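You operate a simulated robot arm through the tools that you are given. There is no shell and no other tool. Be economical: measure what you need, move in short steps, check, and stop when the job is done.

You are at the controls of a simulated robot arm. One attempt, no reset.

## Task
Put the blue spool in its cell of the tackle box and latch the lid.

The check looks at the end state, three seconds after you hand in, the way a careful person would. Anything else that was tipped, shoved, dropped, spilled or broken makes it a failure. Lids that push on must go on centred and level and be pressed home; caps that screw on are set level and turned clockwise until they are tight.

## Robot
A 6-joint arm with a two-finger parallel gripper, fixed in place. Base frame: the origin is at the foot of the arm, x ahead of it, y to its left, z up; the work surface is at about z = 900. Readings come in mm, degrees, newtons and seconds.
With the tool pointing down near the work surface it reaches from about 320 to 700 mm from the base axis. Its first joint turns from -166.0 to 166.0 degrees. Payload 4.1 kg.
Tool frame: the origin (TCP) lies between the finger pads and is the grasp point; the fingertips stand 23 mm ahead of it; z points along the fingers, y is the line along which they close. Largest opening 94 mm; finger width 38, thickness 10; the body of the gripper, 54 by 96 mm, starts 39 mm behind the TCP.
Orientation is told as [roll, pitch, yaw] about the base's x, y, z axes, in that order, counted from this pose: with the fingers straight down and closing along the base's y, the tool's x points along the base's -x, its y along +y and its z along -z.

## Interface
- The arm moves only by the tool drive_tool. Its argument "plan" is text: rows parted by semicolons, each of 7 numbers parted by spaces: the gripper command, from -1 (fully open) to 1 (shut), values between in proportion, then the shift along the tool's x, y, z in mm, then the turn, a rotation vector about the tool's x, y, z in degrees. In form: hand dx dy dz ax ay az; .... A call has 1 to 12 rows; each row shifts and turns the commanded pose from where the row before left it, along the tool's axes as they then stand. A row lasts 0.2 s, in which the tool goes at most 50 mm and 8.6 degrees; a call with a longer step from one row to the next is refused whole, and so is a gripper value outside its range. Where a pose cannot be reached the arm comes as near as it can. A force on the tool above 60 N (or 10 N above the force at the start of the call, whichever is more), or a blocked arm, ends the call early, and 0.2 s more pass. Each finger travels about 45 mm/s and halts on what it meets, pressing with about 27 N; the grip force reading is that of the motor and also rises with nothing between the fingers. The clock runs only during rows and for 0.2 s after the last one: add rows that do not move to give the fingers time. The reply holds the time, the measured pose of the TCP, the force on the tool along the base axes, the opening and the grip force, in the units named above and with some noise, with the torque about the TCP (base axes, N m) and any sound that the robot's microphone picked up, and new pictures: "views" is both (left out), scene, wrist or none.
- Cameras (640 x 400 px; columns grow to the right, rows downward): "scene" is fixed at [53, -497.2, 1565.3]; the picture's right is [0.85, -0.53, 0.00], its down [-0.29, -0.47, -0.83] and it looks along [0.44, 0.71, -0.55] (base axes); focal length 318 px, centre (320, 200). "wrist" rides on the gripper at [86, 16, -75] in the tool frame; the picture's right is [-0.18, 0.98, 0.00], its down [-0.58, -0.11, -0.81] and it looks along [-0.79, -0.15, 0.59] (tool axes); focal length 243 px, centre (320, 200). There is no depth. A picture from a camera that has moved, and an enlarged one, comes with that camera's place and axes in the base frame and with its lens. The place of the scene camera against the robot may be out by one fixed shift of up to 12 mm in any direction.
- move_column(by): slides the trunk up (or, below 0, down) by that many mm; the arm rides with it, the base frame stays. It gives what a move gives, with no picture.
- enlarge(camera, box): a new picture of the part [left, top, right, bottom] of that camera's present view, enlarged. No time passes.
- sign_off(): hands the job in; it is judged then, once.

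Go step by step. Nothing tells you positions but the pictures and the camera data: compare them with the known pose of the tool, close in by small moves and look again before you grip or let go. The budget is 120 turns and 200 pictures, counting those below and the enlarged ones. Unless the task says otherwise, let go and move clear before handing in, and close with one line.

The tools are called after "Emit:" by a JSON object that holds its "api" and its "payload". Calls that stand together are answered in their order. drive_tool: Moves the arm, as the interface text tells. Its arguments: {"type":"object","properties":{"plan":{"type":"string"},"views":{"type":"string","enum":["both","scene","wrist","none"]}},"required":["plan"]} The other tools are called the same way: move_column (by) slides the trunk up or down; enlarge (camera, box) takes an enlarged picture of a part of a camera's view; sign_off () hands the job in.

At the start:

```text
t: 0.0
eef_pos: [429.7, -2.0, 1252.2]
orientation: [0.1, -0.1, 0.0]
ft_force: [-0.3, -0.2, -0.4]
moment: [-0.01, -0.03, 0.0]
finger_gap: 94.1
gripper_force: 0.1
trunk travel left (down, up): [-500.0, 90.0]
```

scene: 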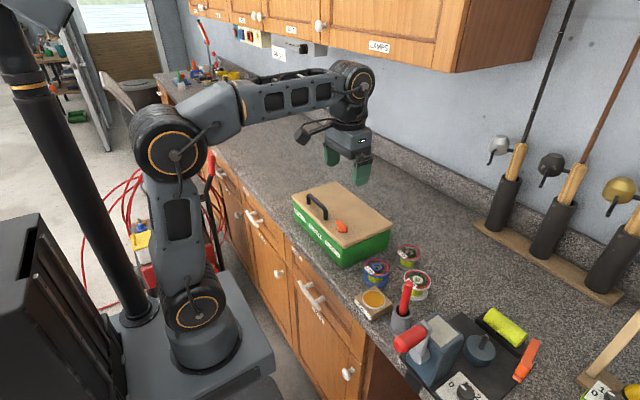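
wrist: 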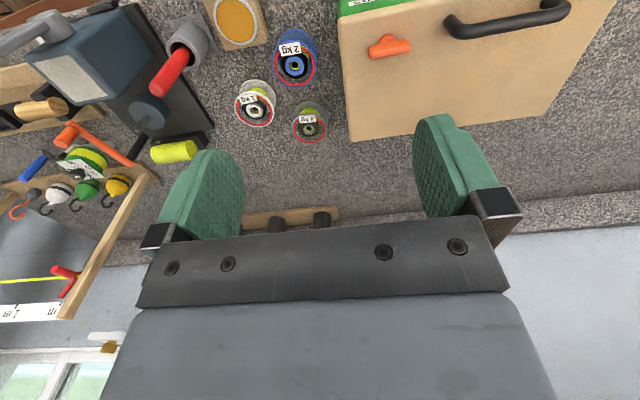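

I see a green tackle box with a tan lid (black handle, orange latch) and three spools near it. The lid looks closed, so I'll look closer first.

Emit:
{"api": "enlarge", "payload": {"camera": "scene", "box": [280, 170, 450, 330]}}

Emit:
{"api": "enlarge", "payload": {"camera": "wrist", "box": [200, 0, 620, 160]}}

```text
2.50 times, centred on (365, 250) of scene
camera zoom: at [53.0, -497.2, 1565.3], right [0.85, -0.53, 0.0], down [-0.29, -0.47, -0.83], along [0.44, 0.71, -0.55], focal length 796 px, centre (208, 75)
```

zoom: 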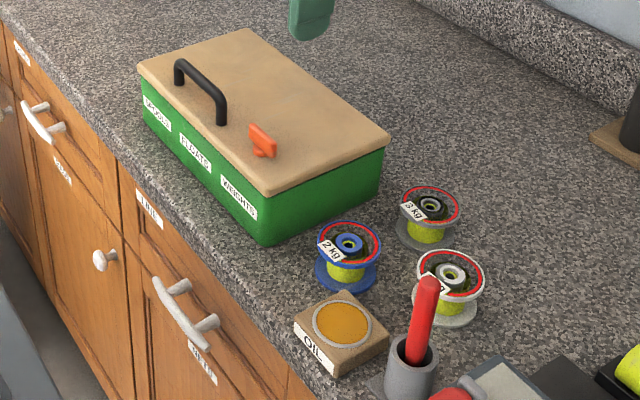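

```text
1.52 times, centred on (410, 80) of wrist
camera zoom: at [343.3, 13.4, 1326.3], right [0.18, 0.98, 0.0], down [0.58, -0.11, 0.81], along [0.79, -0.15, -0.59], focal length 370 px, centre (183, 383)
```

zoom: 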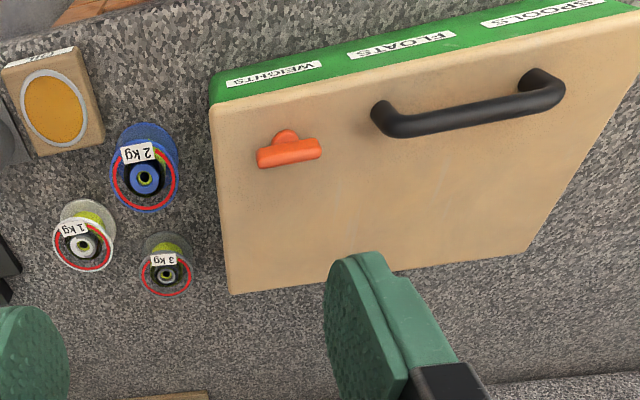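

The lid spans about x 442–622, y 14–308 with its top near z 995. The blue spool is near (508,-57). I need to understand the latch and hinge, so I'll look closer.

Emit:
{"api": "enlarge", "payload": {"camera": "wrist", "box": [330, 0, 490, 100]}}

Emit:
{"api": "enlarge", "payload": {"camera": "scene", "box": [285, 175, 397, 270]}}

```text
4.00 times, centred on (410, 50) of wrist
camera zoom: at [343.3, 13.4, 1326.3], right [0.18, 0.98, 0.0], down [0.58, -0.11, 0.81], along [0.79, -0.15, -0.59], focal length 970 px, centre (-40, 800)
```

zoom: 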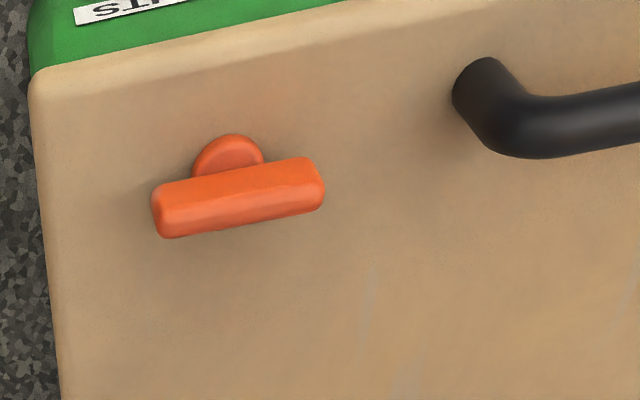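

```text
4.21 times, centred on (341, 222) of scene
camera zoom: at [53.0, -497.2, 1565.3], right [0.85, -0.53, 0.0], down [-0.29, -0.47, -0.83], along [0.44, 0.71, -0.55], focal length 1341 px, centre (232, 105)
```

zoom: 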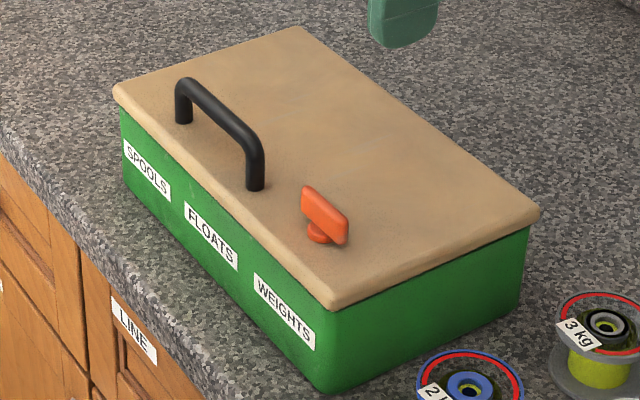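

The latch is an orange T-knob at about (479,70), z≈1013, with its bar along y. The handle bar runs along y at x≈466, y 131–232, z≈1030. I'll yaw the tool 90° so the fingers close along x, then go above the handle.

Emit:
{"api": "drive_tool", "payload": {"plan": "-1 0 0 0 0 0 -8.5; -1 0 0 0 0 0 -8.5; -1 0 0 0 0 0 -8.5; -1 0 0 0 0 0 -8.5; -1 0 0 0 0 0 -8.5; -1 0 0 0 0 0 -8.5; -1 0 0 0 0 0 -8.5; -1 0 0 0 0 0 -8.5; -1 0 0 0 0 0 -8.5; -1 0 0 0 0 0 -8.5; -1 0 0 0 0 0 -5", "views": "none"}}

Emit:
{"api": "drive_tool", "payload": {"plan": "-1 -40 -9 0 0 0 0; -1 -40 -9 0 0 0 0; -1 -40 -9 20 0 0 0; -1 -40 -9 30 0 0 0; -1 -23 0 30 0 0 0; -1 0 0 30 0 0 0; -1 0 0 0 0 0 0; -1 0 0 0 0 0 0", "views": "both"}}

```text
t: 2.4
eef_pos: [430.9, -3.4, 1251.4]
orientation: [0.0, 0.0, 90.0]
ft_force: [-0.6, -0.4, -0.7]
moment: [-0.01, -0.01, 0.07]
finger_gap: 94.0
gripper_force: 0.0
trunk travel left (down, up): [-500.0, 90.0]
```

```text
refused: row 4 steps farther than a row can; nothing moved
```

Emit:
{"api": "drive_tool", "payload": {"plan": "-1 -40 -9 0 0 0 0; -1 -40 -9 0 0 0 0; -1 -40 -9 20 0 0 0; -1 -40 -8 20 0 0 0; -1 -24 0 30 0 0 0; -1 0 0 30 0 0 0; -1 0 0 20 0 0 0; -1 0 0 0 0 0 0", "views": "both"}}

```text
t: 4.2
eef_pos: [466.1, 180.5, 1132.0]
orientation: [-0.1, 0.0, 89.9]
ft_force: [-0.4, 0.5, -0.2]
moment: [0.01, -0.01, -0.01]
finger_gap: 94.1
gripper_force: 0.1
trunk travel left (down, up): [-500.0, 90.0]
camera wrist: at [449.7, 93.9, 1206.3], right [-0.98, 0.18, 0.0], down [0.11, 0.58, 0.81], along [0.15, 0.79, -0.59], focal length 243 px, centre (320, 200)
```

scene: 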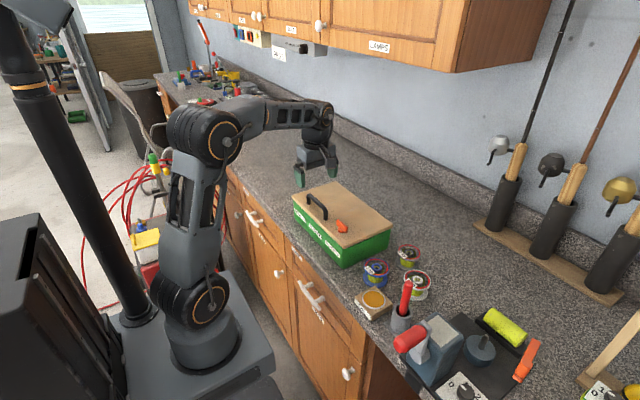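
wrist: 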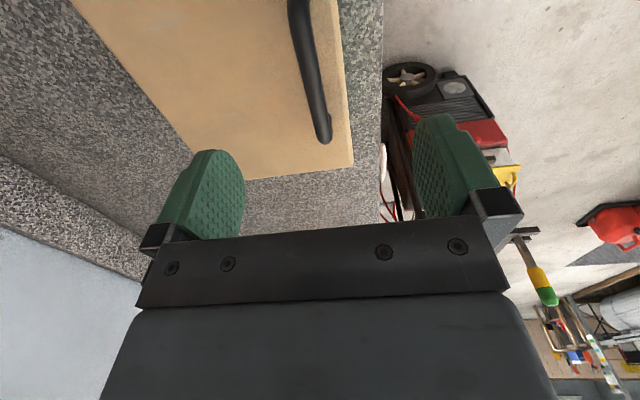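

Emit:
{"api": "drive_tool", "payload": {"plan": "-1 0 0 20 0 0 0; -1 0 0 20 0 0 0; -1 0 0 15 0 0 0; -1 0 0 0 0 0 0", "views": "both"}}

Emit:
{"api": "enlarge", "payload": {"camera": "scene", "box": [270, 130, 400, 250]}}

```text
t: 5.2
eef_pos: [464.9, 179.4, 1076.3]
orientation: [-0.1, 0.0, 90.0]
ft_force: [0.5, 0.1, 0.5]
moment: [0.0, -0.04, -0.01]
finger_gap: 94.0
gripper_force: 0.0
trunk travel left (down, up): [-500.0, 90.0]
camera wrist: at [449.4, 93.9, 1151.2], right [-0.98, 0.18, 0.0], down [0.11, 0.58, 0.81], along [0.15, 0.79, -0.59], focal length 243 px, centre (320, 200)
```

scene: 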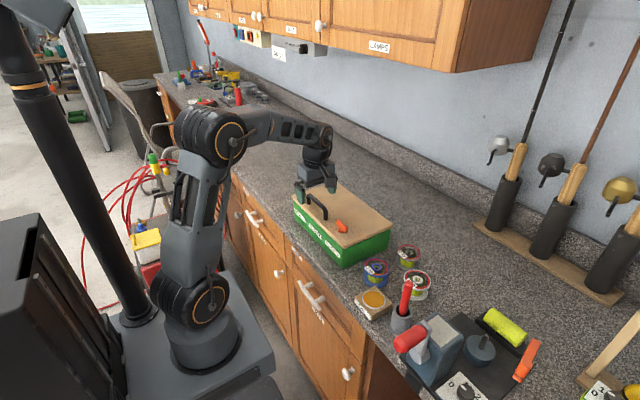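
wrist: 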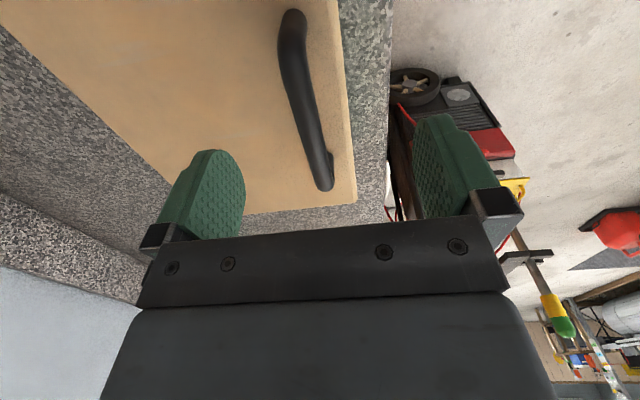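

```text
3.33 times, centred on (335, 190) of scene
camera zoom: at [53.0, -497.2, 1565.3], right [0.85, -0.53, 0.0], down [-0.29, -0.47, -0.83], along [0.44, 0.71, -0.55], focal length 1062 px, centre (270, 233)
```

zoom: 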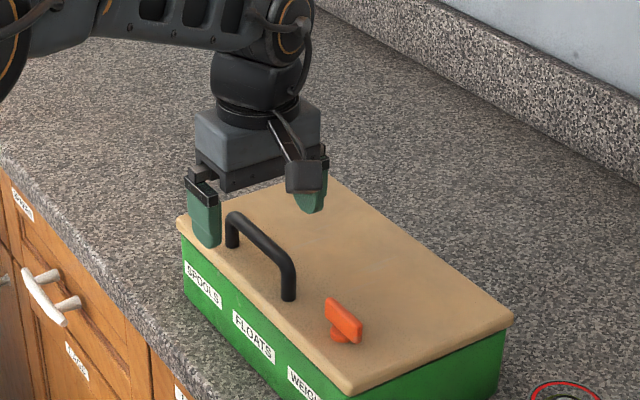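

Emit:
{"api": "drive_tool", "payload": {"plan": "-1 0 -4 15 0 0 0; -1 0 0 15 0 0 0; -1 0 0 11 0 0 0; -1 0 0 0 0 0 0", "views": "wrist"}}

Emit:
{"api": "enlarge", "payload": {"camera": "scene", "box": [270, 150, 400, 250]}}

```text
t: 6.2
eef_pos: [468.5, 181.0, 1034.9]
orientation: [0.0, 0.0, 90.0]
ft_force: [0.5, -0.2, 0.2]
moment: [-0.01, 0.03, -0.01]
finger_gap: 94.1
gripper_force: 0.1
trunk travel left (down, up): [-500.0, 90.0]
camera wrist: at [452.7, 94.9, 1109.5], right [-0.98, 0.18, 0.0], down [0.11, 0.58, 0.81], along [0.15, 0.79, -0.59], focal length 243 px, centre (320, 200)
```

wrist: 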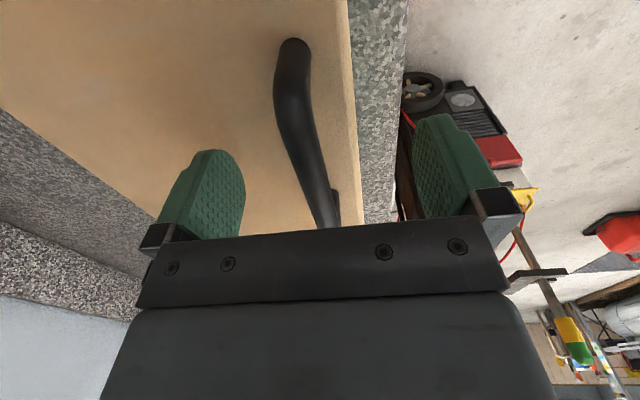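

```text
4.00 times, centred on (335, 200) of scene
camera zoom: at [53.0, -497.2, 1565.3], right [0.85, -0.53, 0.0], down [-0.29, -0.47, -0.83], along [0.44, 0.71, -0.55], focal length 1274 px, centre (260, 200)
```

zoom: 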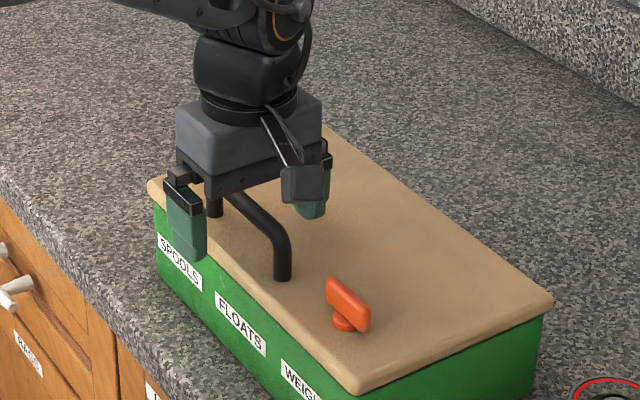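

The bar sits between the pads, so I'll close on it.

Emit:
{"api": "drive_tool", "payload": {"plan": "1 0 0 0 0 0 0; 1 0 0 0 0 0 0; 1 0 0 0 0 0 0; 1 0 0 0 0 0 0; 1 0 0 0 0 0 0; 1 0 0 0 0 0 0", "views": "wrist"}}

```text
t: 7.6
eef_pos: [472.3, 181.9, 1034.6]
orientation: [-0.2, -0.1, 89.9]
ft_force: [18.6, 0.3, 2.8]
moment: [0.12, -0.17, 0.11]
finger_gap: 14.0
gripper_force: 27.1
trunk travel left (down, up): [-500.0, 90.0]
camera wrist: at [455.4, 94.8, 1109.6], right [-0.98, 0.19, 0.0], down [0.11, 0.58, 0.81], along [0.15, 0.79, -0.59], focal length 243 px, centre (320, 200)
```

wrist: 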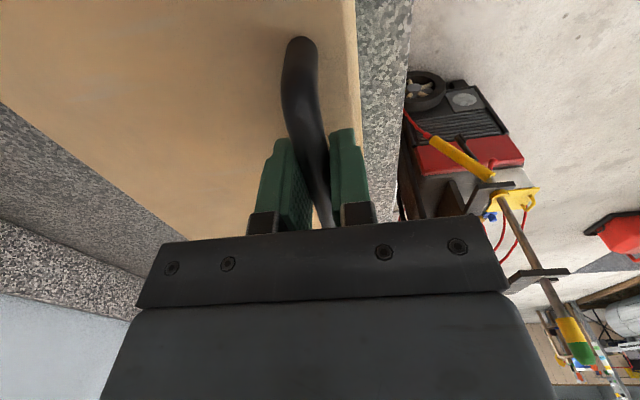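

Gripped, with 18 N sideways. I'll shift 5 mm to unload it and then test-lift by a few mm.

Emit:
{"api": "drive_tool", "payload": {"plan": "1 0 -4 0 0 0 0; 1 0 0 0 0 0 0; 1 0 0 -2 0 0 0; 1 0 0 -2 0 0 0; 1 0 0 0 0 0 0", "views": "none"}}

```text
t: 8.8
eef_pos: [472.8, 181.4, 1038.3]
orientation: [0.2, 0.1, 90.0]
ft_force: [-1.0, 1.3, 0.1]
moment: [-0.05, 0.04, -0.03]
finger_gap: 13.6
gripper_force: 26.9
trunk travel left (down, up): [-500.0, 90.0]
```

Emit:
{"api": "drive_tool", "payload": {"plan": "1 0 0 -3 0 0 0; 1 0 0 -3 0 0 0; 1 0 0 -2 0 0 0; 1 0 0 0 0 0 0", "views": "scene"}}

Emit:
{"api": "enlarge", "payload": {"camera": "scene", "box": [280, 160, 400, 270]}}

```text
t: 9.8
eef_pos: [473.1, 182.1, 1047.9]
orientation: [0.1, 0.1, 89.8]
ft_force: [-1.8, -2.9, -21.4]
moment: [-0.22, 0.03, -0.01]
finger_gap: 13.9
gripper_force: 27.5
trunk travel left (down, up): [-500.0, 90.0]
```

scene: 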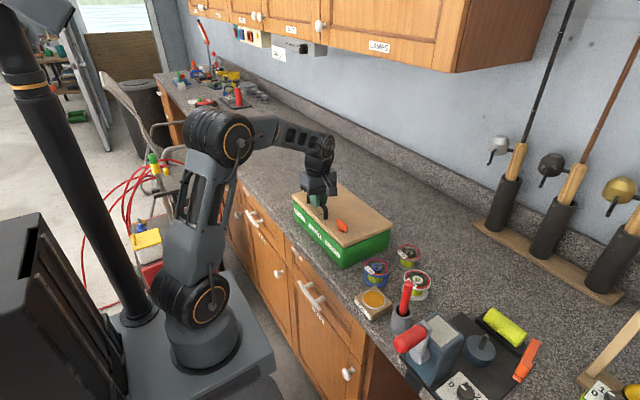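

```text
3.64 times, centred on (340, 215) of scene
camera zoom: at [53.0, -497.2, 1565.3], right [0.85, -0.53, 0.0], down [-0.29, -0.47, -0.83], along [0.44, 0.71, -0.55], focal length 1158 px, centre (247, 146)
```

zoom: 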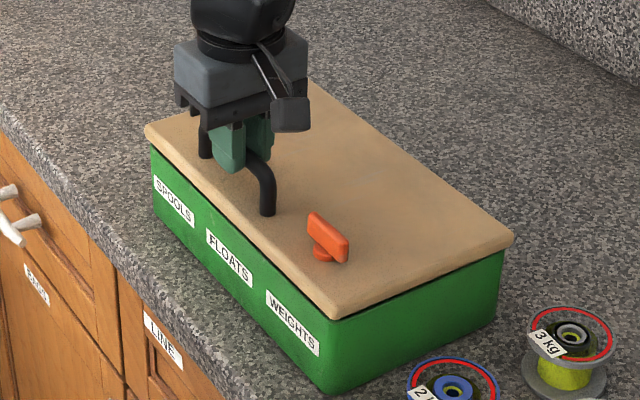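

The lid only rose a couple of mm at the front before it resisted and the fingers slid, so it is latched. I'll let go and move over to the latch knob.

Emit:
{"api": "drive_tool", "payload": {"plan": "1 0 0 5 0 0 0; 1 0 0 5 0 0 0; -1 0 0 0 0 0 0; -1 0 0 0 0 0 0; -1 0 0 -15 0 0 0; -1 0 0 -25 0 0 0; -1 20 -3 -10 0 0 0; -1 45 -2 0 0 0 0; -1 47 -2 0 0 0 0; -1 0 0 0 0 0 0", "views": "both"}}

Emit:
{"api": "enlarge", "payload": {"camera": "scene", "box": [280, 160, 400, 270]}}

```text
t: 12.0
eef_pos: [479.3, 69.7, 1089.6]
orientation: [0.0, -0.1, 90.0]
ft_force: [-1.2, 0.8, 0.1]
moment: [0.02, 0.03, 0.01]
finger_gap: 93.8
gripper_force: 0.0
trunk travel left (down, up): [-500.0, 90.0]
camera wrist: at [463.0, -16.4, 1163.3], right [-0.98, 0.18, 0.0], down [0.11, 0.58, 0.81], along [0.15, 0.79, -0.59], focal length 243 px, centre (320, 200)
```

scene: 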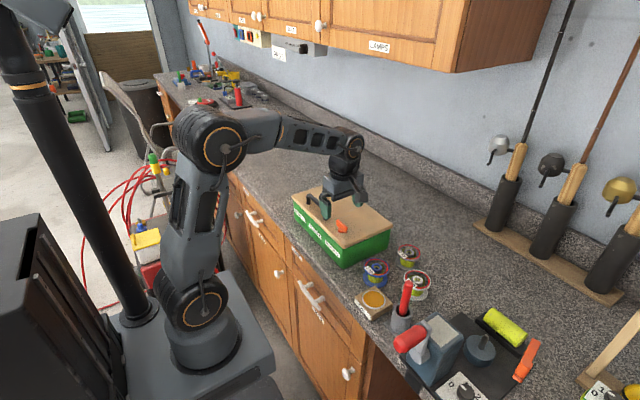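
wrist: 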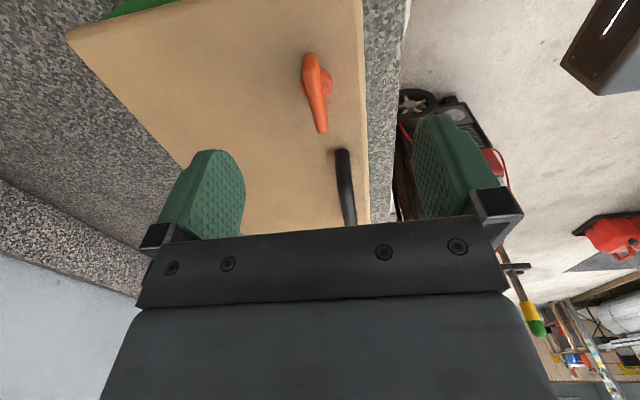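

```text
3.64 times, centred on (340, 215) of scene
camera zoom: at [53.0, -497.2, 1565.3], right [0.85, -0.53, 0.0], down [-0.29, -0.47, -0.83], along [0.44, 0.71, -0.55], focal length 1158 px, centre (247, 146)
```

zoom: 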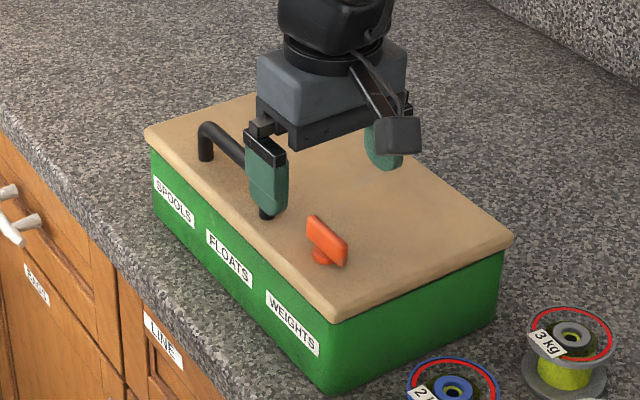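

Emit:
{"api": "drive_tool", "payload": {"plan": "-1 0 -2 20 0 0 0; -1 0 0 20 0 0 0; -1 0 0 15 0 0 0; -1 0 0 9 0 0 0; -1 0 0 0 0 0 0", "views": "wrist"}}

Emit:
{"api": "enlarge", "payload": {"camera": "scene", "box": [280, 160, 400, 270]}}

```text
t: 13.2
eef_pos: [480.5, 68.0, 1023.0]
orientation: [0.0, 0.0, 89.9]
ft_force: [-0.3, 0.5, 0.2]
moment: [0.02, 0.0, 0.03]
finger_gap: 93.9
gripper_force: 0.0
trunk travel left (down, up): [-500.0, 90.0]
camera wrist: at [465.1, -17.8, 1098.0], right [-0.98, 0.18, 0.0], down [0.11, 0.58, 0.81], along [0.15, 0.79, -0.59], focal length 243 px, centre (320, 200)
```

wrist: 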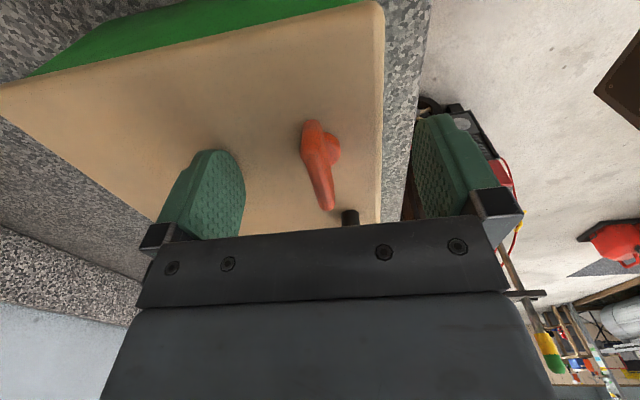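

```text
3.64 times, centred on (340, 215) of scene
camera zoom: at [53.0, -497.2, 1565.3], right [0.85, -0.53, 0.0], down [-0.29, -0.47, -0.83], along [0.44, 0.71, -0.55], focal length 1158 px, centre (247, 146)
```

zoom: 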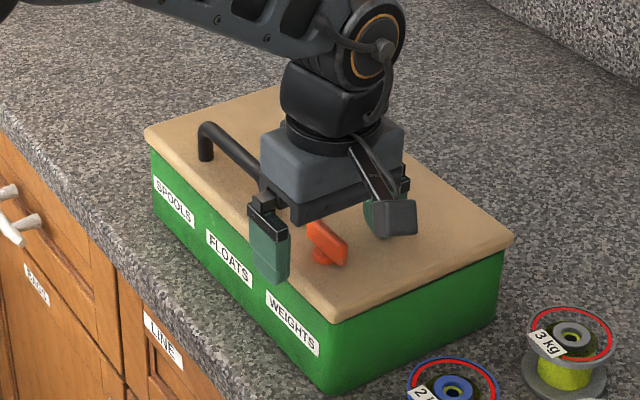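

Emit:
{"api": "drive_tool", "payload": {"plan": "0 0 0 0 0 0 0; 0.5 0 0 0 0 0 0; 0.8 0 0 0 0 0 0; 1 0 0 0 0 0 0; 1 0 0 0 0 0 0; 1 0 0 0 0 0 0; 1 0 0 0 0 0 0", "views": "wrist"}}

```text
t: 14.8
eef_pos: [482.4, 67.8, 1024.9]
orientation: [0.1, 0.1, 90.0]
ft_force: [2.1, 0.4, 0.7]
moment: [0.0, 0.01, -0.04]
finger_gap: 20.3
gripper_force: 26.6
trunk travel left (down, up): [-500.0, 90.0]
camera wrist: at [465.3, -17.8, 1098.1], right [-0.98, 0.18, 0.0], down [0.11, 0.58, 0.81], along [0.15, 0.79, -0.59], focal length 243 px, centre (320, 200)
```

wrist: 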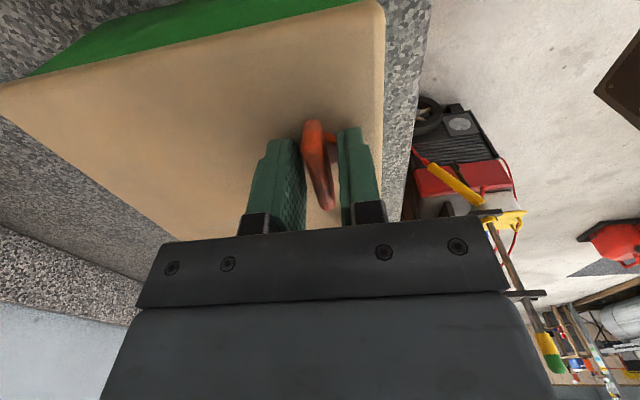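

The 20 mm gap suggests the tips are pinching the round stem and not the bar. I'll regrip slightly higher.

Emit:
{"api": "drive_tool", "payload": {"plan": "0.3 0 0 0 0 0 0; 0.3 0 0 0 0 0 0; 0.3 0 0 -5 0 0 0; 0.3 0 0 -3 0 0 0; 1 0 0 0 0 0 0; 1 0 0 0 0 0 0; 1 0 0 0 0 0 0; 1 0 0 0 0 0 0; 1 0 0 0 0 0 0", "views": "wrist"}}

```text
t: 16.8
eef_pos: [482.7, 68.9, 1030.4]
orientation: [-0.1, 0.0, 90.0]
ft_force: [2.4, 0.8, 0.0]
moment: [-0.02, -0.02, 0.0]
finger_gap: 8.6
gripper_force: 27.5
trunk travel left (down, up): [-500.0, 90.0]
camera wrist: at [465.3, -18.0, 1106.0], right [-0.98, 0.18, 0.0], down [0.11, 0.58, 0.81], along [0.15, 0.79, -0.59], focal length 243 px, centre (320, 200)
```

wrist: 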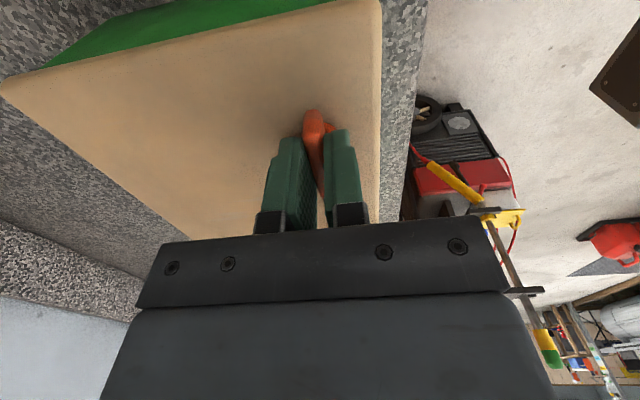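

The bar is firmly gripped. I'll try a small counter-clockwise turn and read the torque.

Emit:
{"api": "drive_tool", "payload": {"plan": "1 0 0 0 0 0 -4; 1 0 0 0 0 0 -4; 1 0 0 0 0 0 0", "views": "none"}}

```text
t: 17.6
eef_pos: [481.6, 69.2, 1032.1]
orientation: [-0.1, 0.0, 98.0]
ft_force: [-0.5, -3.9, 0.2]
moment: [-0.05, -0.04, -0.01]
finger_gap: 8.8
gripper_force: 26.8
trunk travel left (down, up): [-500.0, 90.0]
```

Emit:
{"api": "drive_tool", "payload": {"plan": "1 0 0 0 0 0 -8; 1 0 0 0 0 0 -8; 1 0 0 0 0 0 -8; 1 0 0 0 0 0 -8; 1 0 0 0 0 0 0", "views": "wrist"}}

```text
t: 18.8
eef_pos: [481.1, 68.5, 1032.4]
orientation: [-0.1, 0.0, 130.2]
ft_force: [3.2, -1.3, 0.6]
moment: [0.13, 0.13, 0.02]
finger_gap: 8.9
gripper_force: 27.2
trunk travel left (down, up): [-500.0, 90.0]
camera wrist: at [525.9, -7.8, 1106.1], right [-0.87, -0.49, 0.0], down [-0.29, 0.51, 0.81], along [-0.4, 0.7, -0.59], focal length 243 px, centre (320, 200)
```

wrist: 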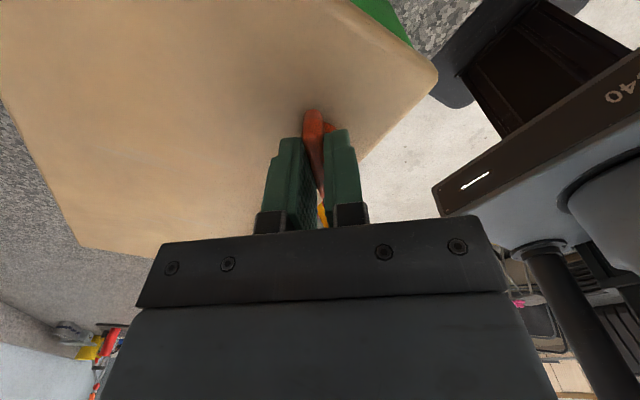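

The knob turns with the gripper. I'll continue counter-clockwise to 90°.

Emit:
{"api": "drive_tool", "payload": {"plan": "1 0 0 0 0 0 -8; 1 0 0 0 0 0 -8; 1 0 0 0 0 0 -8; 1 0 0 0 0 0 -8; 1 0 0 0 0 0 -8; 1 0 0 0 0 0 -8; 1 0 0 0 0 0 -2; 1 0 0 0 0 0 0", "views": "scene"}}

Emit:
{"api": "enlarge", "payload": {"camera": "scene", "box": [280, 160, 400, 270]}}

```text
t: 20.6
eef_pos: [482.8, 69.3, 1032.3]
orientation: [0.1, 0.0, -179.9]
ft_force: [10.3, 5.7, 0.2]
moment: [0.13, -0.21, -0.11]
finger_gap: 8.8
gripper_force: 27.2
trunk travel left (down, up): [-500.0, 90.0]
```

scene: 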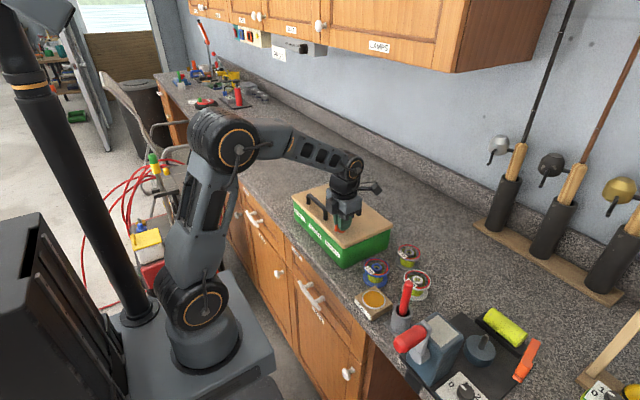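

```text
3.64 times, centred on (340, 215) of scene
camera zoom: at [53.0, -497.2, 1565.3], right [0.85, -0.53, 0.0], down [-0.29, -0.47, -0.83], along [0.44, 0.71, -0.55], focal length 1158 px, centre (247, 146)
```

zoom: 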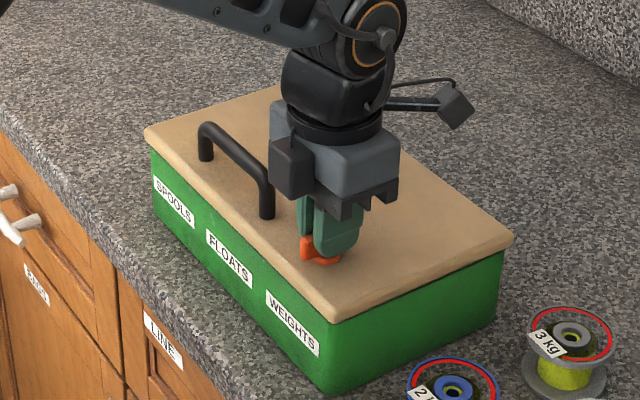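

The knob is now perpendicular to the front. I'll release, rise, yaw back and return to the handle.

Emit:
{"api": "drive_tool", "payload": {"plan": "-1 0 0 0 0 0 0; -1 0 0 0 0 0 0; -1 0 0 -20 0 0 0; -1 0 0 -25 0 0 8.5; -1 0 0 0 0 0 8.5; -1 0 0 0 0 0 8.5; -1 0 0 0 0 0 8.5; -1 0 0 0 0 0 8.5; -1 0 0 0 0 0 8.5; -1 0 0 0 0 0 8.5; -1 0 0 0 0 0 8.5; -1 0 0 0 0 0 8.5", "views": "none"}}

Emit:
{"api": "drive_tool", "payload": {"plan": "-1 0 0 0 0 0 8.5; -1 0 0 0 0 0 5; -1 -40 9 0 0 0 0; -1 -40 0 0 0 0 0; -1 -32 0 0 0 0 0; -1 0 0 0 0 0 0", "views": "scene"}}

Emit:
{"api": "enlarge", "payload": {"camera": "scene", "box": [280, 160, 400, 270]}}

```text
t: 23.2
eef_pos: [481.8, 68.9, 1077.3]
orientation: [0.0, -0.1, 103.3]
ft_force: [0.7, -0.4, 0.1]
moment: [0.01, 0.0, 0.0]
finger_gap: 93.9
gripper_force: 0.1
trunk travel left (down, up): [-500.0, 90.0]
```

```text
t: 24.6
eef_pos: [470.2, 181.0, 1078.6]
orientation: [0.1, 0.0, 89.9]
ft_force: [-0.4, -0.1, -0.1]
moment: [0.0, -0.01, -0.03]
finger_gap: 93.8
gripper_force: 0.1
trunk travel left (down, up): [-500.0, 90.0]
```

scene: 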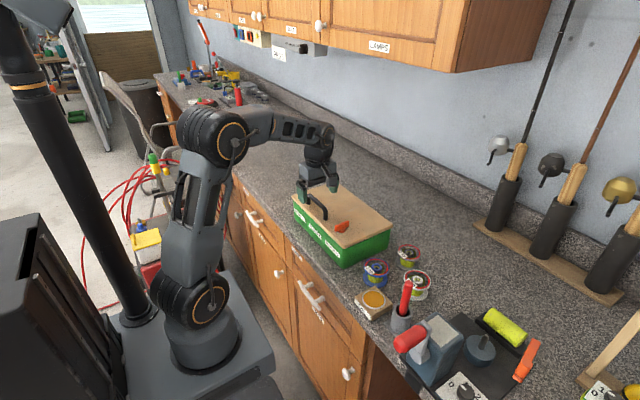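

```text
3.64 times, centred on (340, 215) of scene
camera zoom: at [53.0, -497.2, 1565.3], right [0.85, -0.53, 0.0], down [-0.29, -0.47, -0.83], along [0.44, 0.71, -0.55], focal length 1158 px, centre (247, 146)
```

zoom: 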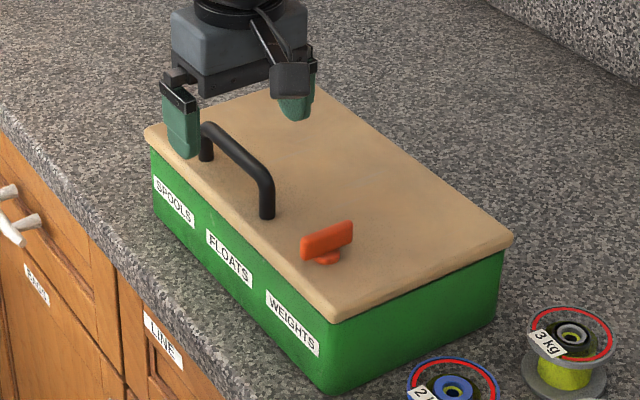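

Emit:
{"api": "drive_tool", "payload": {"plan": "-1 0 -2 15 0 0 0; -1 0 0 15 0 0 0; -1 0 0 12 0 0 0; -1 0 0 6 0 0 0; 1 0 0 0 0 0 0; 1 0 0 0 0 0 0; 1 0 0 0 0 0 0; 1 0 0 0 0 0 0; 1 0 0 0 0 0 0; 1 0 0 0 0 0 0", "views": "none"}}

Emit:
{"api": "drive_tool", "payload": {"plan": "1 0 0 -3 0 0 0; 1 0 0 -3 0 0 0; 1 0 0 -3 0 0 0; 1 0 0 -3 0 0 0; 1 0 0 0 0 0 0", "views": "scene"}}

Emit:
{"api": "enlarge", "payload": {"camera": "scene", "box": [280, 160, 400, 270]}}

```text
t: 26.8
eef_pos: [470.8, 181.2, 1028.7]
orientation: [0.1, 0.1, 89.9]
ft_force: [-18.4, -1.3, 2.1]
moment: [-0.41, 0.02, -0.06]
finger_gap: 13.6
gripper_force: 27.0
trunk travel left (down, up): [-500.0, 90.0]
```

```text
t: 28.0
eef_pos: [476.5, 180.7, 1041.0]
orientation: [-0.1, 0.0, 89.9]
ft_force: [-0.7, -0.8, 0.5]
moment: [-0.21, 0.04, -0.01]
finger_gap: 13.5
gripper_force: 27.0
trunk travel left (down, up): [-500.0, 90.0]
```

scene: 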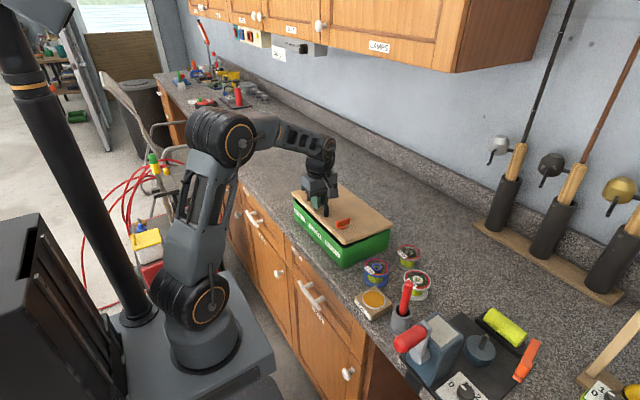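

```text
3.64 times, centred on (340, 215) of scene
camera zoom: at [53.0, -497.2, 1565.3], right [0.85, -0.53, 0.0], down [-0.29, -0.47, -0.83], along [0.44, 0.71, -0.55], focal length 1158 px, centre (247, 146)
```

zoom: 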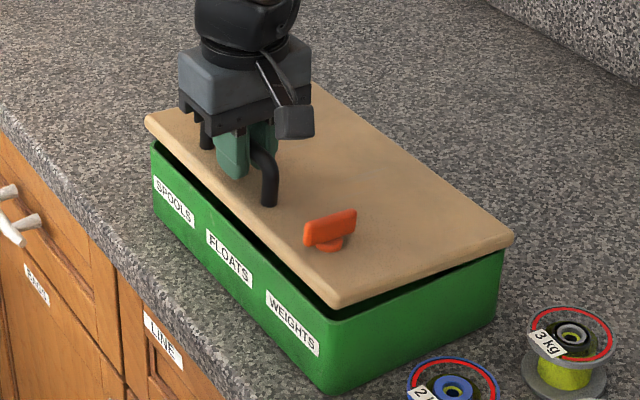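

The lid swings up on a hinge at the back edge, and the data fits a hinge near (618, 988). I'll follow the arc with the fingers vertical and let the round bar turn in the grip.

Emit:
{"api": "drive_tool", "payload": {"plan": "1 0 -5 -12 0 0 0; 1 0 -6 -12 0 0 0; 1 0 -7.5 -11 0 0 0; 1 0 -8 -10.5 0 0 0; 1 0 -9 -9.5 0 0 0; 1 0 -10 -9 0 0 0; 1 0 -10.5 -8 0 0 0; 1 0 -11.5 -7 0 0 0; 1 0 0 0 0 0 0", "views": "both"}}

```text
t: 30.0
eef_pos: [541.9, 180.7, 1122.0]
orientation: [-0.2, -0.1, 89.9]
ft_force: [-9.7, -2.1, 13.0]
moment: [-0.35, 0.05, -1.03]
finger_gap: 13.8
gripper_force: 28.2
trunk travel left (down, up): [-500.0, 90.0]
camera wrist: at [524.7, 94.1, 1196.4], right [-0.98, 0.18, 0.0], down [0.11, 0.58, 0.81], along [0.15, 0.79, -0.59], focal length 243 px, centre (320, 200)
```

scene: 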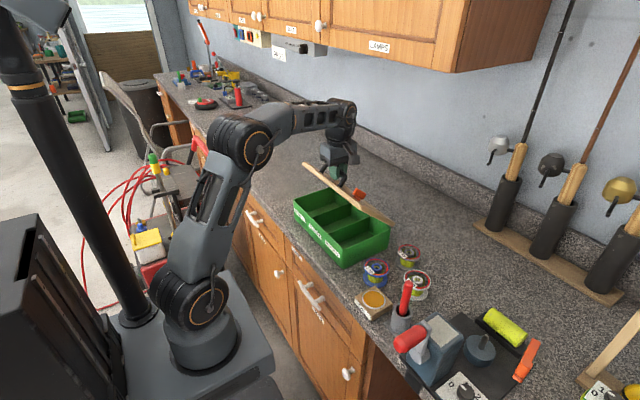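
wrist: 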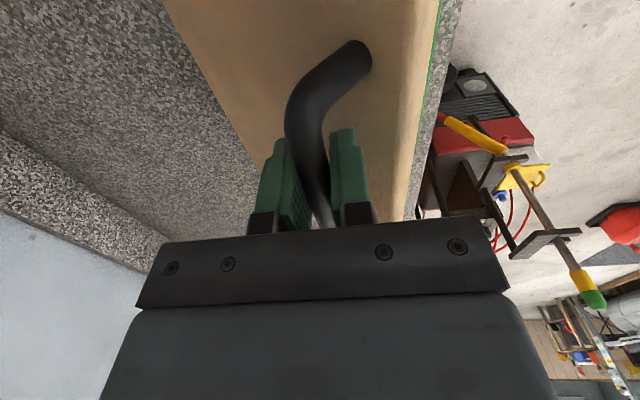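

Good, the lid is near 45° and the empty cells are visible. I'll keep following the arc.

Emit:
{"api": "drive_tool", "payload": {"plan": "1 0 -12 -6 0 0 0; 1 0 -12.5 -5 0 0 0; 1 0 -12.5 -4 0 0 0; 1 0 -13 -2.5 0 0 0; 1 0 -13 -1.5 0 0 0; 1 0 -13.5 -0.5 0 0 0; 1 0 -13 0.7 0 0 0; 1 0 -13 2 0 0 0; 1 0 0 0 0 0 0", "views": "both"}}

Emit:
{"api": "enlarge", "payload": {"camera": "scene", "box": [270, 90, 430, 270]}}

```text
t: 32.0
eef_pos: [635.7, 181.0, 1141.3]
orientation: [-0.2, 0.1, 89.9]
ft_force: [0.2, 4.9, 21.9]
moment: [0.04, 0.04, -1.05]
finger_gap: 14.2
gripper_force: 26.8
out of reach, approached as far as the arm can: row 8
trunk travel left (down, up): [-500.0, 90.0]
camera wrist: at [619.7, 93.5, 1214.5], right [-0.98, 0.19, 0.0], down [0.11, 0.58, 0.81], along [0.15, 0.79, -0.59], focal length 243 px, centre (320, 200)
```

scene: 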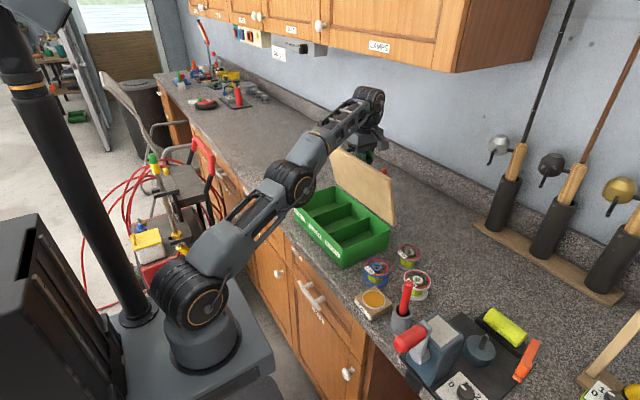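
wrist: 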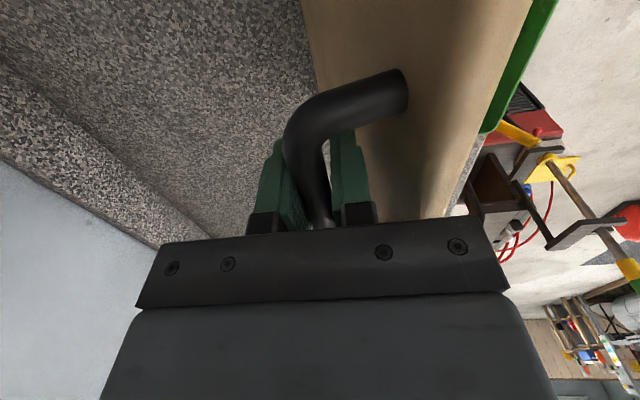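

```text
2.22 times, centred on (350, 180) of scene
camera zoom: at [53.0, -497.2, 1565.3], right [0.85, -0.53, 0.0], down [-0.29, -0.47, -0.83], along [0.44, 0.71, -0.55], focal length 708 px, centre (253, 244)
```

zoom: 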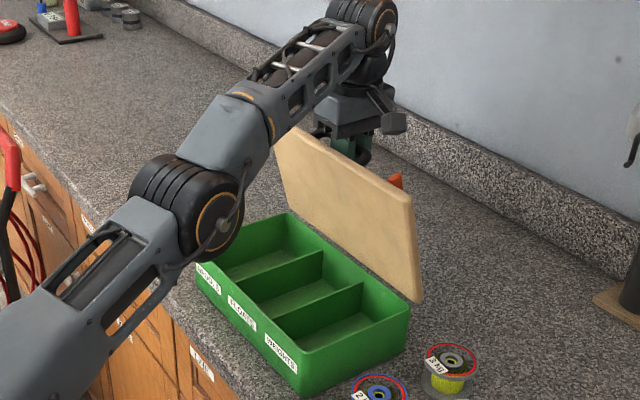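

The arm is at its reach limit with the lid near 80°. I'll loosen the fingers slightly so the bar stays caged. Then I'll step the trunk up while lowering the tool to gain reach.

Emit:
{"api": "drive_tool", "payload": {"plan": "0.45 0 0 0 0 0 0; 0.45 0 0 0 0 0 0; 0.45 0 0 0 0 0 0", "views": "both"}}

```text
t: 32.8
eef_pos: [637.5, 180.0, 1137.6]
orientation: [0.0, 0.0, 90.1]
ft_force: [0.0, 0.9, -0.4]
moment: [-0.01, -0.02, 0.01]
finger_gap: 25.8
gripper_force: 0.0
trunk travel left (down, up): [-500.0, 90.0]
camera wrist: at [621.5, 93.6, 1212.2], right [-0.98, 0.18, 0.0], down [0.11, 0.58, 0.81], along [0.15, 0.79, -0.59], focal length 243 px, centre (320, 200)
```

scene: 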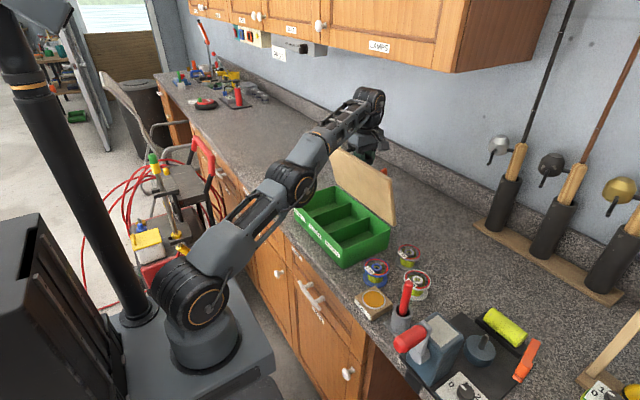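
wrist: 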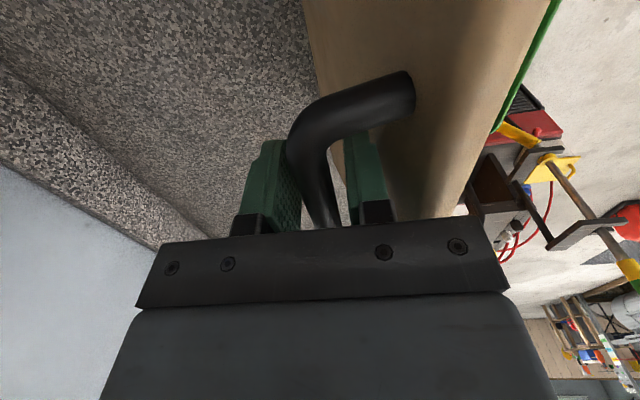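

Emit:
{"api": "drive_tool", "payload": {"plan": "0.3 0 0 0 0 0 0; 0.3 0 0 0 0 0 0; 0.3 0 0 0 0 0 0", "views": "wrist"}}

Emit:
{"api": "enlarge", "payload": {"camera": "scene", "box": [290, 80, 430, 220]}}

```text
t: 33.6
eef_pos: [637.8, 180.4, 1137.6]
orientation: [-0.1, 0.0, 90.1]
ft_force: [-0.2, -0.6, -0.9]
moment: [-0.01, -0.02, 0.0]
finger_gap: 32.8
gripper_force: 0.1
trunk travel left (down, up): [-500.0, 90.0]
camera wrist: at [621.4, 93.8, 1212.6], right [-0.98, 0.18, 0.0], down [0.11, 0.58, 0.81], along [0.15, 0.79, -0.59], focal length 243 px, centre (320, 200)
```

wrist: 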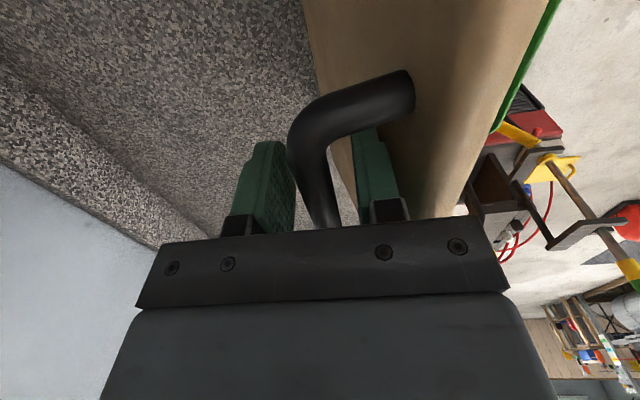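

```text
2.86 times, centred on (360, 150) of scene
camera zoom: at [53.0, -497.2, 1565.3], right [0.85, -0.53, 0.0], down [-0.29, -0.47, -0.83], along [0.44, 0.71, -0.55], focal length 910 px, centre (206, 343)
```

zoom: 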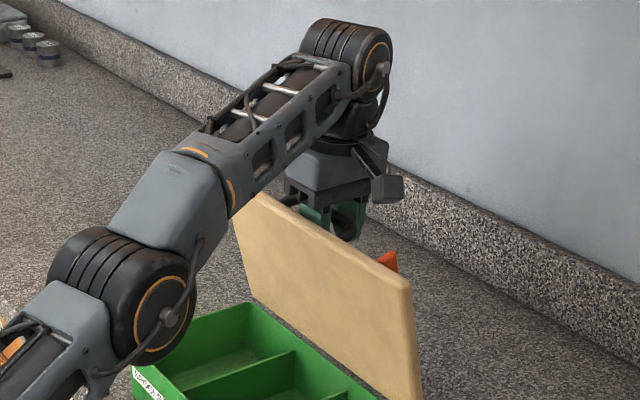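

The lid holds its position by itself because the hinge has friction. I'll raise the trunk straight up to clear the handle, then look.

Emit:
{"api": "move_column", "payload": {"by": 85}}

Emit:
{"api": "drive_tool", "payload": {"plan": "0.3 0 0 0 0 0 0", "views": "both"}}

Emit:
{"api": "enlarge", "payload": {"camera": "scene", "box": [280, 80, 440, 280]}}

```text
t: 34.8
eef_pos: [638.7, 180.2, 1223.3]
orientation: [-0.1, 0.0, 90.0]
ft_force: [-0.8, 0.0, -1.2]
moment: [0.01, 0.0, -0.01]
finger_gap: 33.1
gripper_force: 0.1
trunk travel left (down, up): [-585.0, 5.0]
```

```text
t: 35.2
eef_pos: [637.2, 180.7, 1223.1]
orientation: [0.1, 0.0, 90.0]
ft_force: [0.9, 0.0, 0.2]
moment: [0.02, -0.03, 0.02]
finger_gap: 33.0
gripper_force: 0.0
trunk travel left (down, up): [-585.0, 5.0]
camera wrist: at [621.5, 93.7, 1297.5], right [-0.98, 0.18, 0.0], down [0.11, 0.58, 0.81], along [0.15, 0.79, -0.59], focal length 243 px, centre (320, 200)
```

scene: 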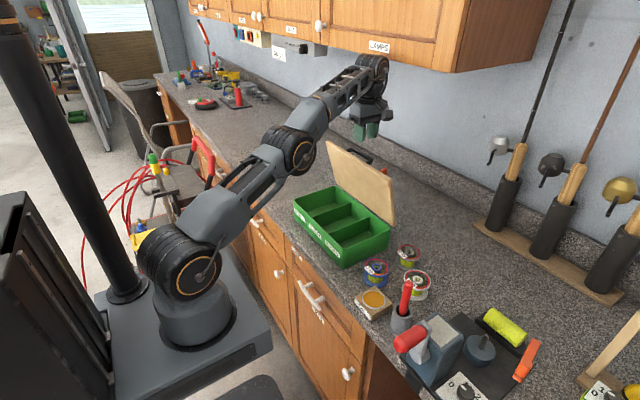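
wrist: 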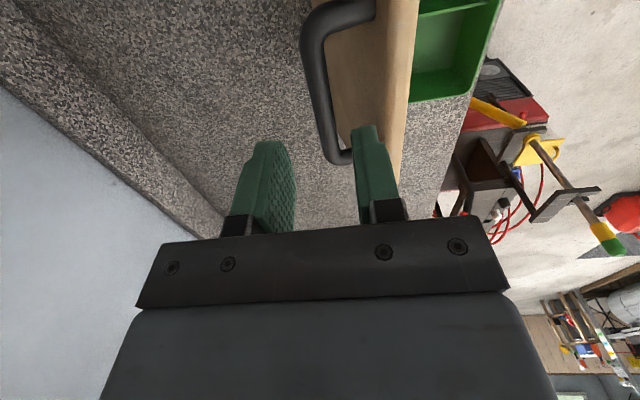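

```text
2.00 times, centred on (360, 180) of scene
camera zoom: at [53.0, -497.2, 1565.3], right [0.85, -0.53, 0.0], down [-0.29, -0.47, -0.83], along [0.44, 0.71, -0.55], focal length 637 px, centre (240, 240)
```

zoom: 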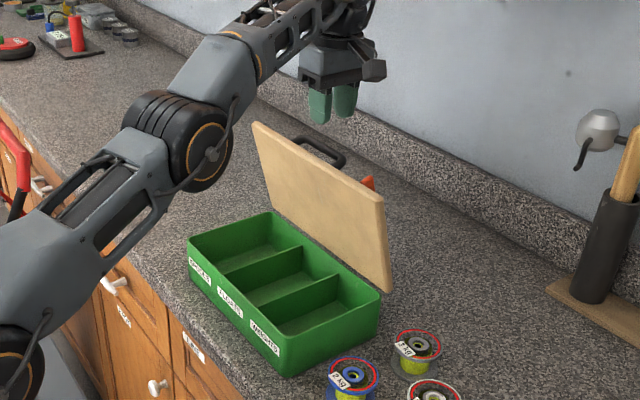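

The lid stays open and the cells are labelled SPOOLS (left), FLOATS and WEIGHTS. Next I'll move above the blue spool.

Emit:
{"api": "drive_tool", "payload": {"plan": "-1 20 30 0 0 0 0; -1 30 30 0 0 0 0; -1 35 30 0 0 0 0; -1 35 25 0 0 0 0; -1 40 14 0 0 0 0; -1 40 0 20 0 0 0; -1 37 0 30 0 0 0; -1 0 0 45 0 0 0; -1 0 0 45 0 0 0; -1 0 0 40 0 0 0; -1 0 0 0 0 0 0", "views": "both"}}

```text
t: 37.6
eef_pos: [508.8, -55.2, 1044.0]
orientation: [0.0, 0.0, 90.0]
ft_force: [-0.2, -0.5, -0.5]
moment: [0.01, -0.02, -0.01]
finger_gap: 94.1
gripper_force: 0.0
trunk travel left (down, up): [-585.0, 5.0]
camera wrist: at [492.8, -141.6, 1118.5], right [-0.98, 0.18, 0.0], down [0.11, 0.58, 0.81], along [0.15, 0.79, -0.59], focal length 243 px, centre (320, 200)
```

scene: 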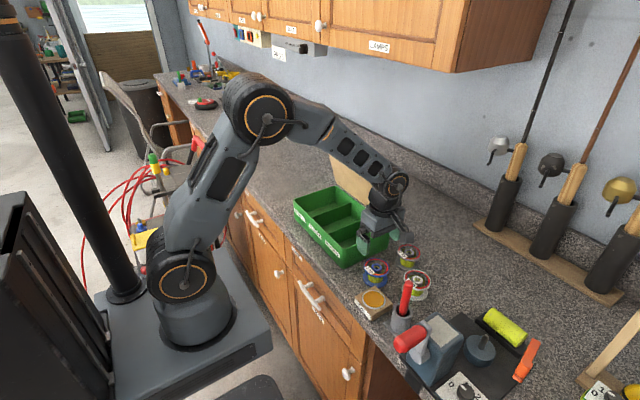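
wrist: 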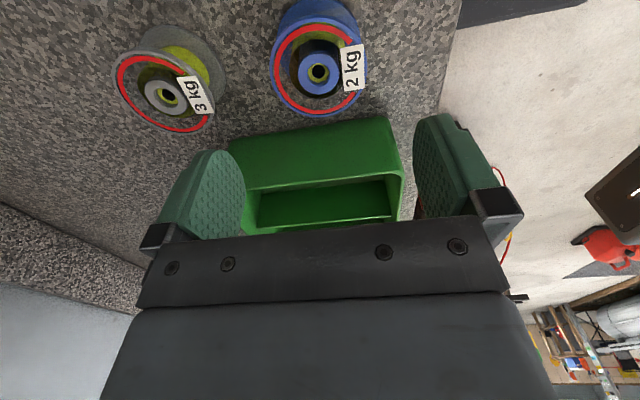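

Emit:
{"api": "drive_tool", "payload": {"plan": "-1 4 -1.5 25 0 0 0; -1 0 0 25 0 0 0; -1 0 0 8 0 0 0; -1 0 0 0 0 0 0", "views": "wrist"}}

Emit:
{"api": "enlarge", "payload": {"camera": "scene", "box": [330, 200, 450, 310]}}

```text
t: 38.6
eef_pos: [511.0, -59.6, 984.8]
orientation: [-0.1, 0.0, 90.0]
ft_force: [-0.4, -0.5, 0.2]
moment: [-0.03, -0.02, 0.01]
finger_gap: 93.8
gripper_force: 0.1
trunk travel left (down, up): [-585.0, 5.0]
camera wrist: at [495.1, -146.5, 1059.7], right [-0.98, 0.18, 0.0], down [0.11, 0.58, 0.81], along [0.15, 0.79, -0.59], focal length 243 px, centre (320, 200)
```

wrist: 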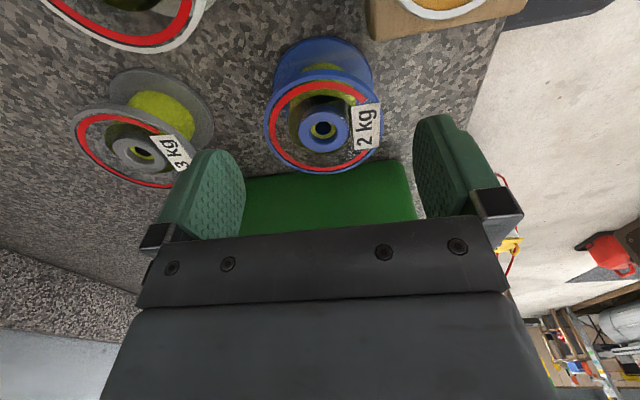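

```text
3.64 times, centred on (390, 255) of scene
camera zoom: at [53.0, -497.2, 1565.3], right [0.85, -0.53, 0.0], down [-0.29, -0.47, -0.83], along [0.44, 0.71, -0.55], focal length 1158 px, centre (66, 0)
```

zoom: 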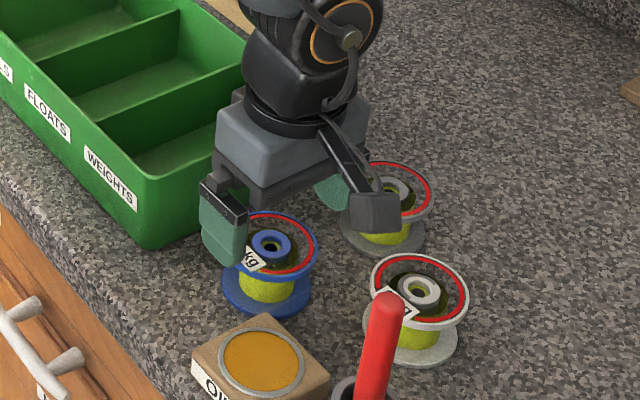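

Emit:
{"api": "drive_tool", "payload": {"plan": "-1 1 0.5 20 0 0 0; -1 0 0 15 0 0 0; -1 0 0 10 0 0 0; -1 0 0 6 0 0 0; -1 0 0 0 0 0 0", "views": "wrist"}}

Emit:
{"api": "enlarge", "payload": {"camera": "scene", "box": [330, 200, 450, 310]}}

```text
t: 39.8
eef_pos: [511.6, -62.8, 935.7]
orientation: [0.1, 0.0, 90.0]
ft_force: [0.2, -0.2, 0.8]
moment: [0.01, 0.0, 0.0]
finger_gap: 94.1
gripper_force: 0.1
trunk travel left (down, up): [-585.0, 5.0]
camera wrist: at [493.4, -148.4, 1009.4], right [-0.98, 0.18, 0.0], down [0.11, 0.58, 0.81], along [0.15, 0.79, -0.59], focal length 243 px, centre (320, 200)
```

wrist: 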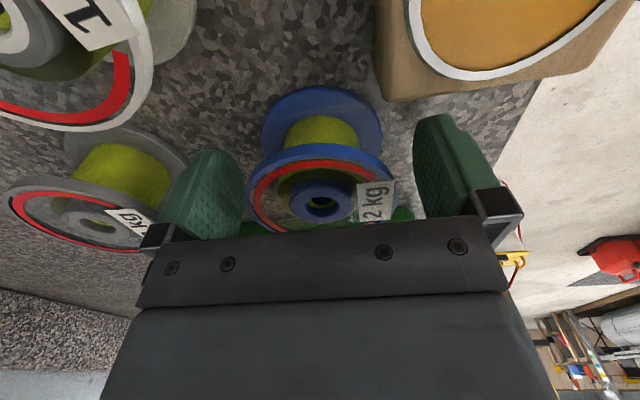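

```text
3.64 times, centred on (390, 255) of scene
camera zoom: at [53.0, -497.2, 1565.3], right [0.85, -0.53, 0.0], down [-0.29, -0.47, -0.83], along [0.44, 0.71, -0.55], focal length 1158 px, centre (66, 0)
```

zoom: 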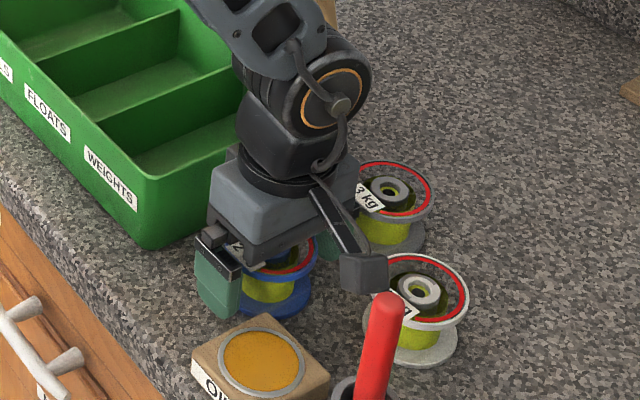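

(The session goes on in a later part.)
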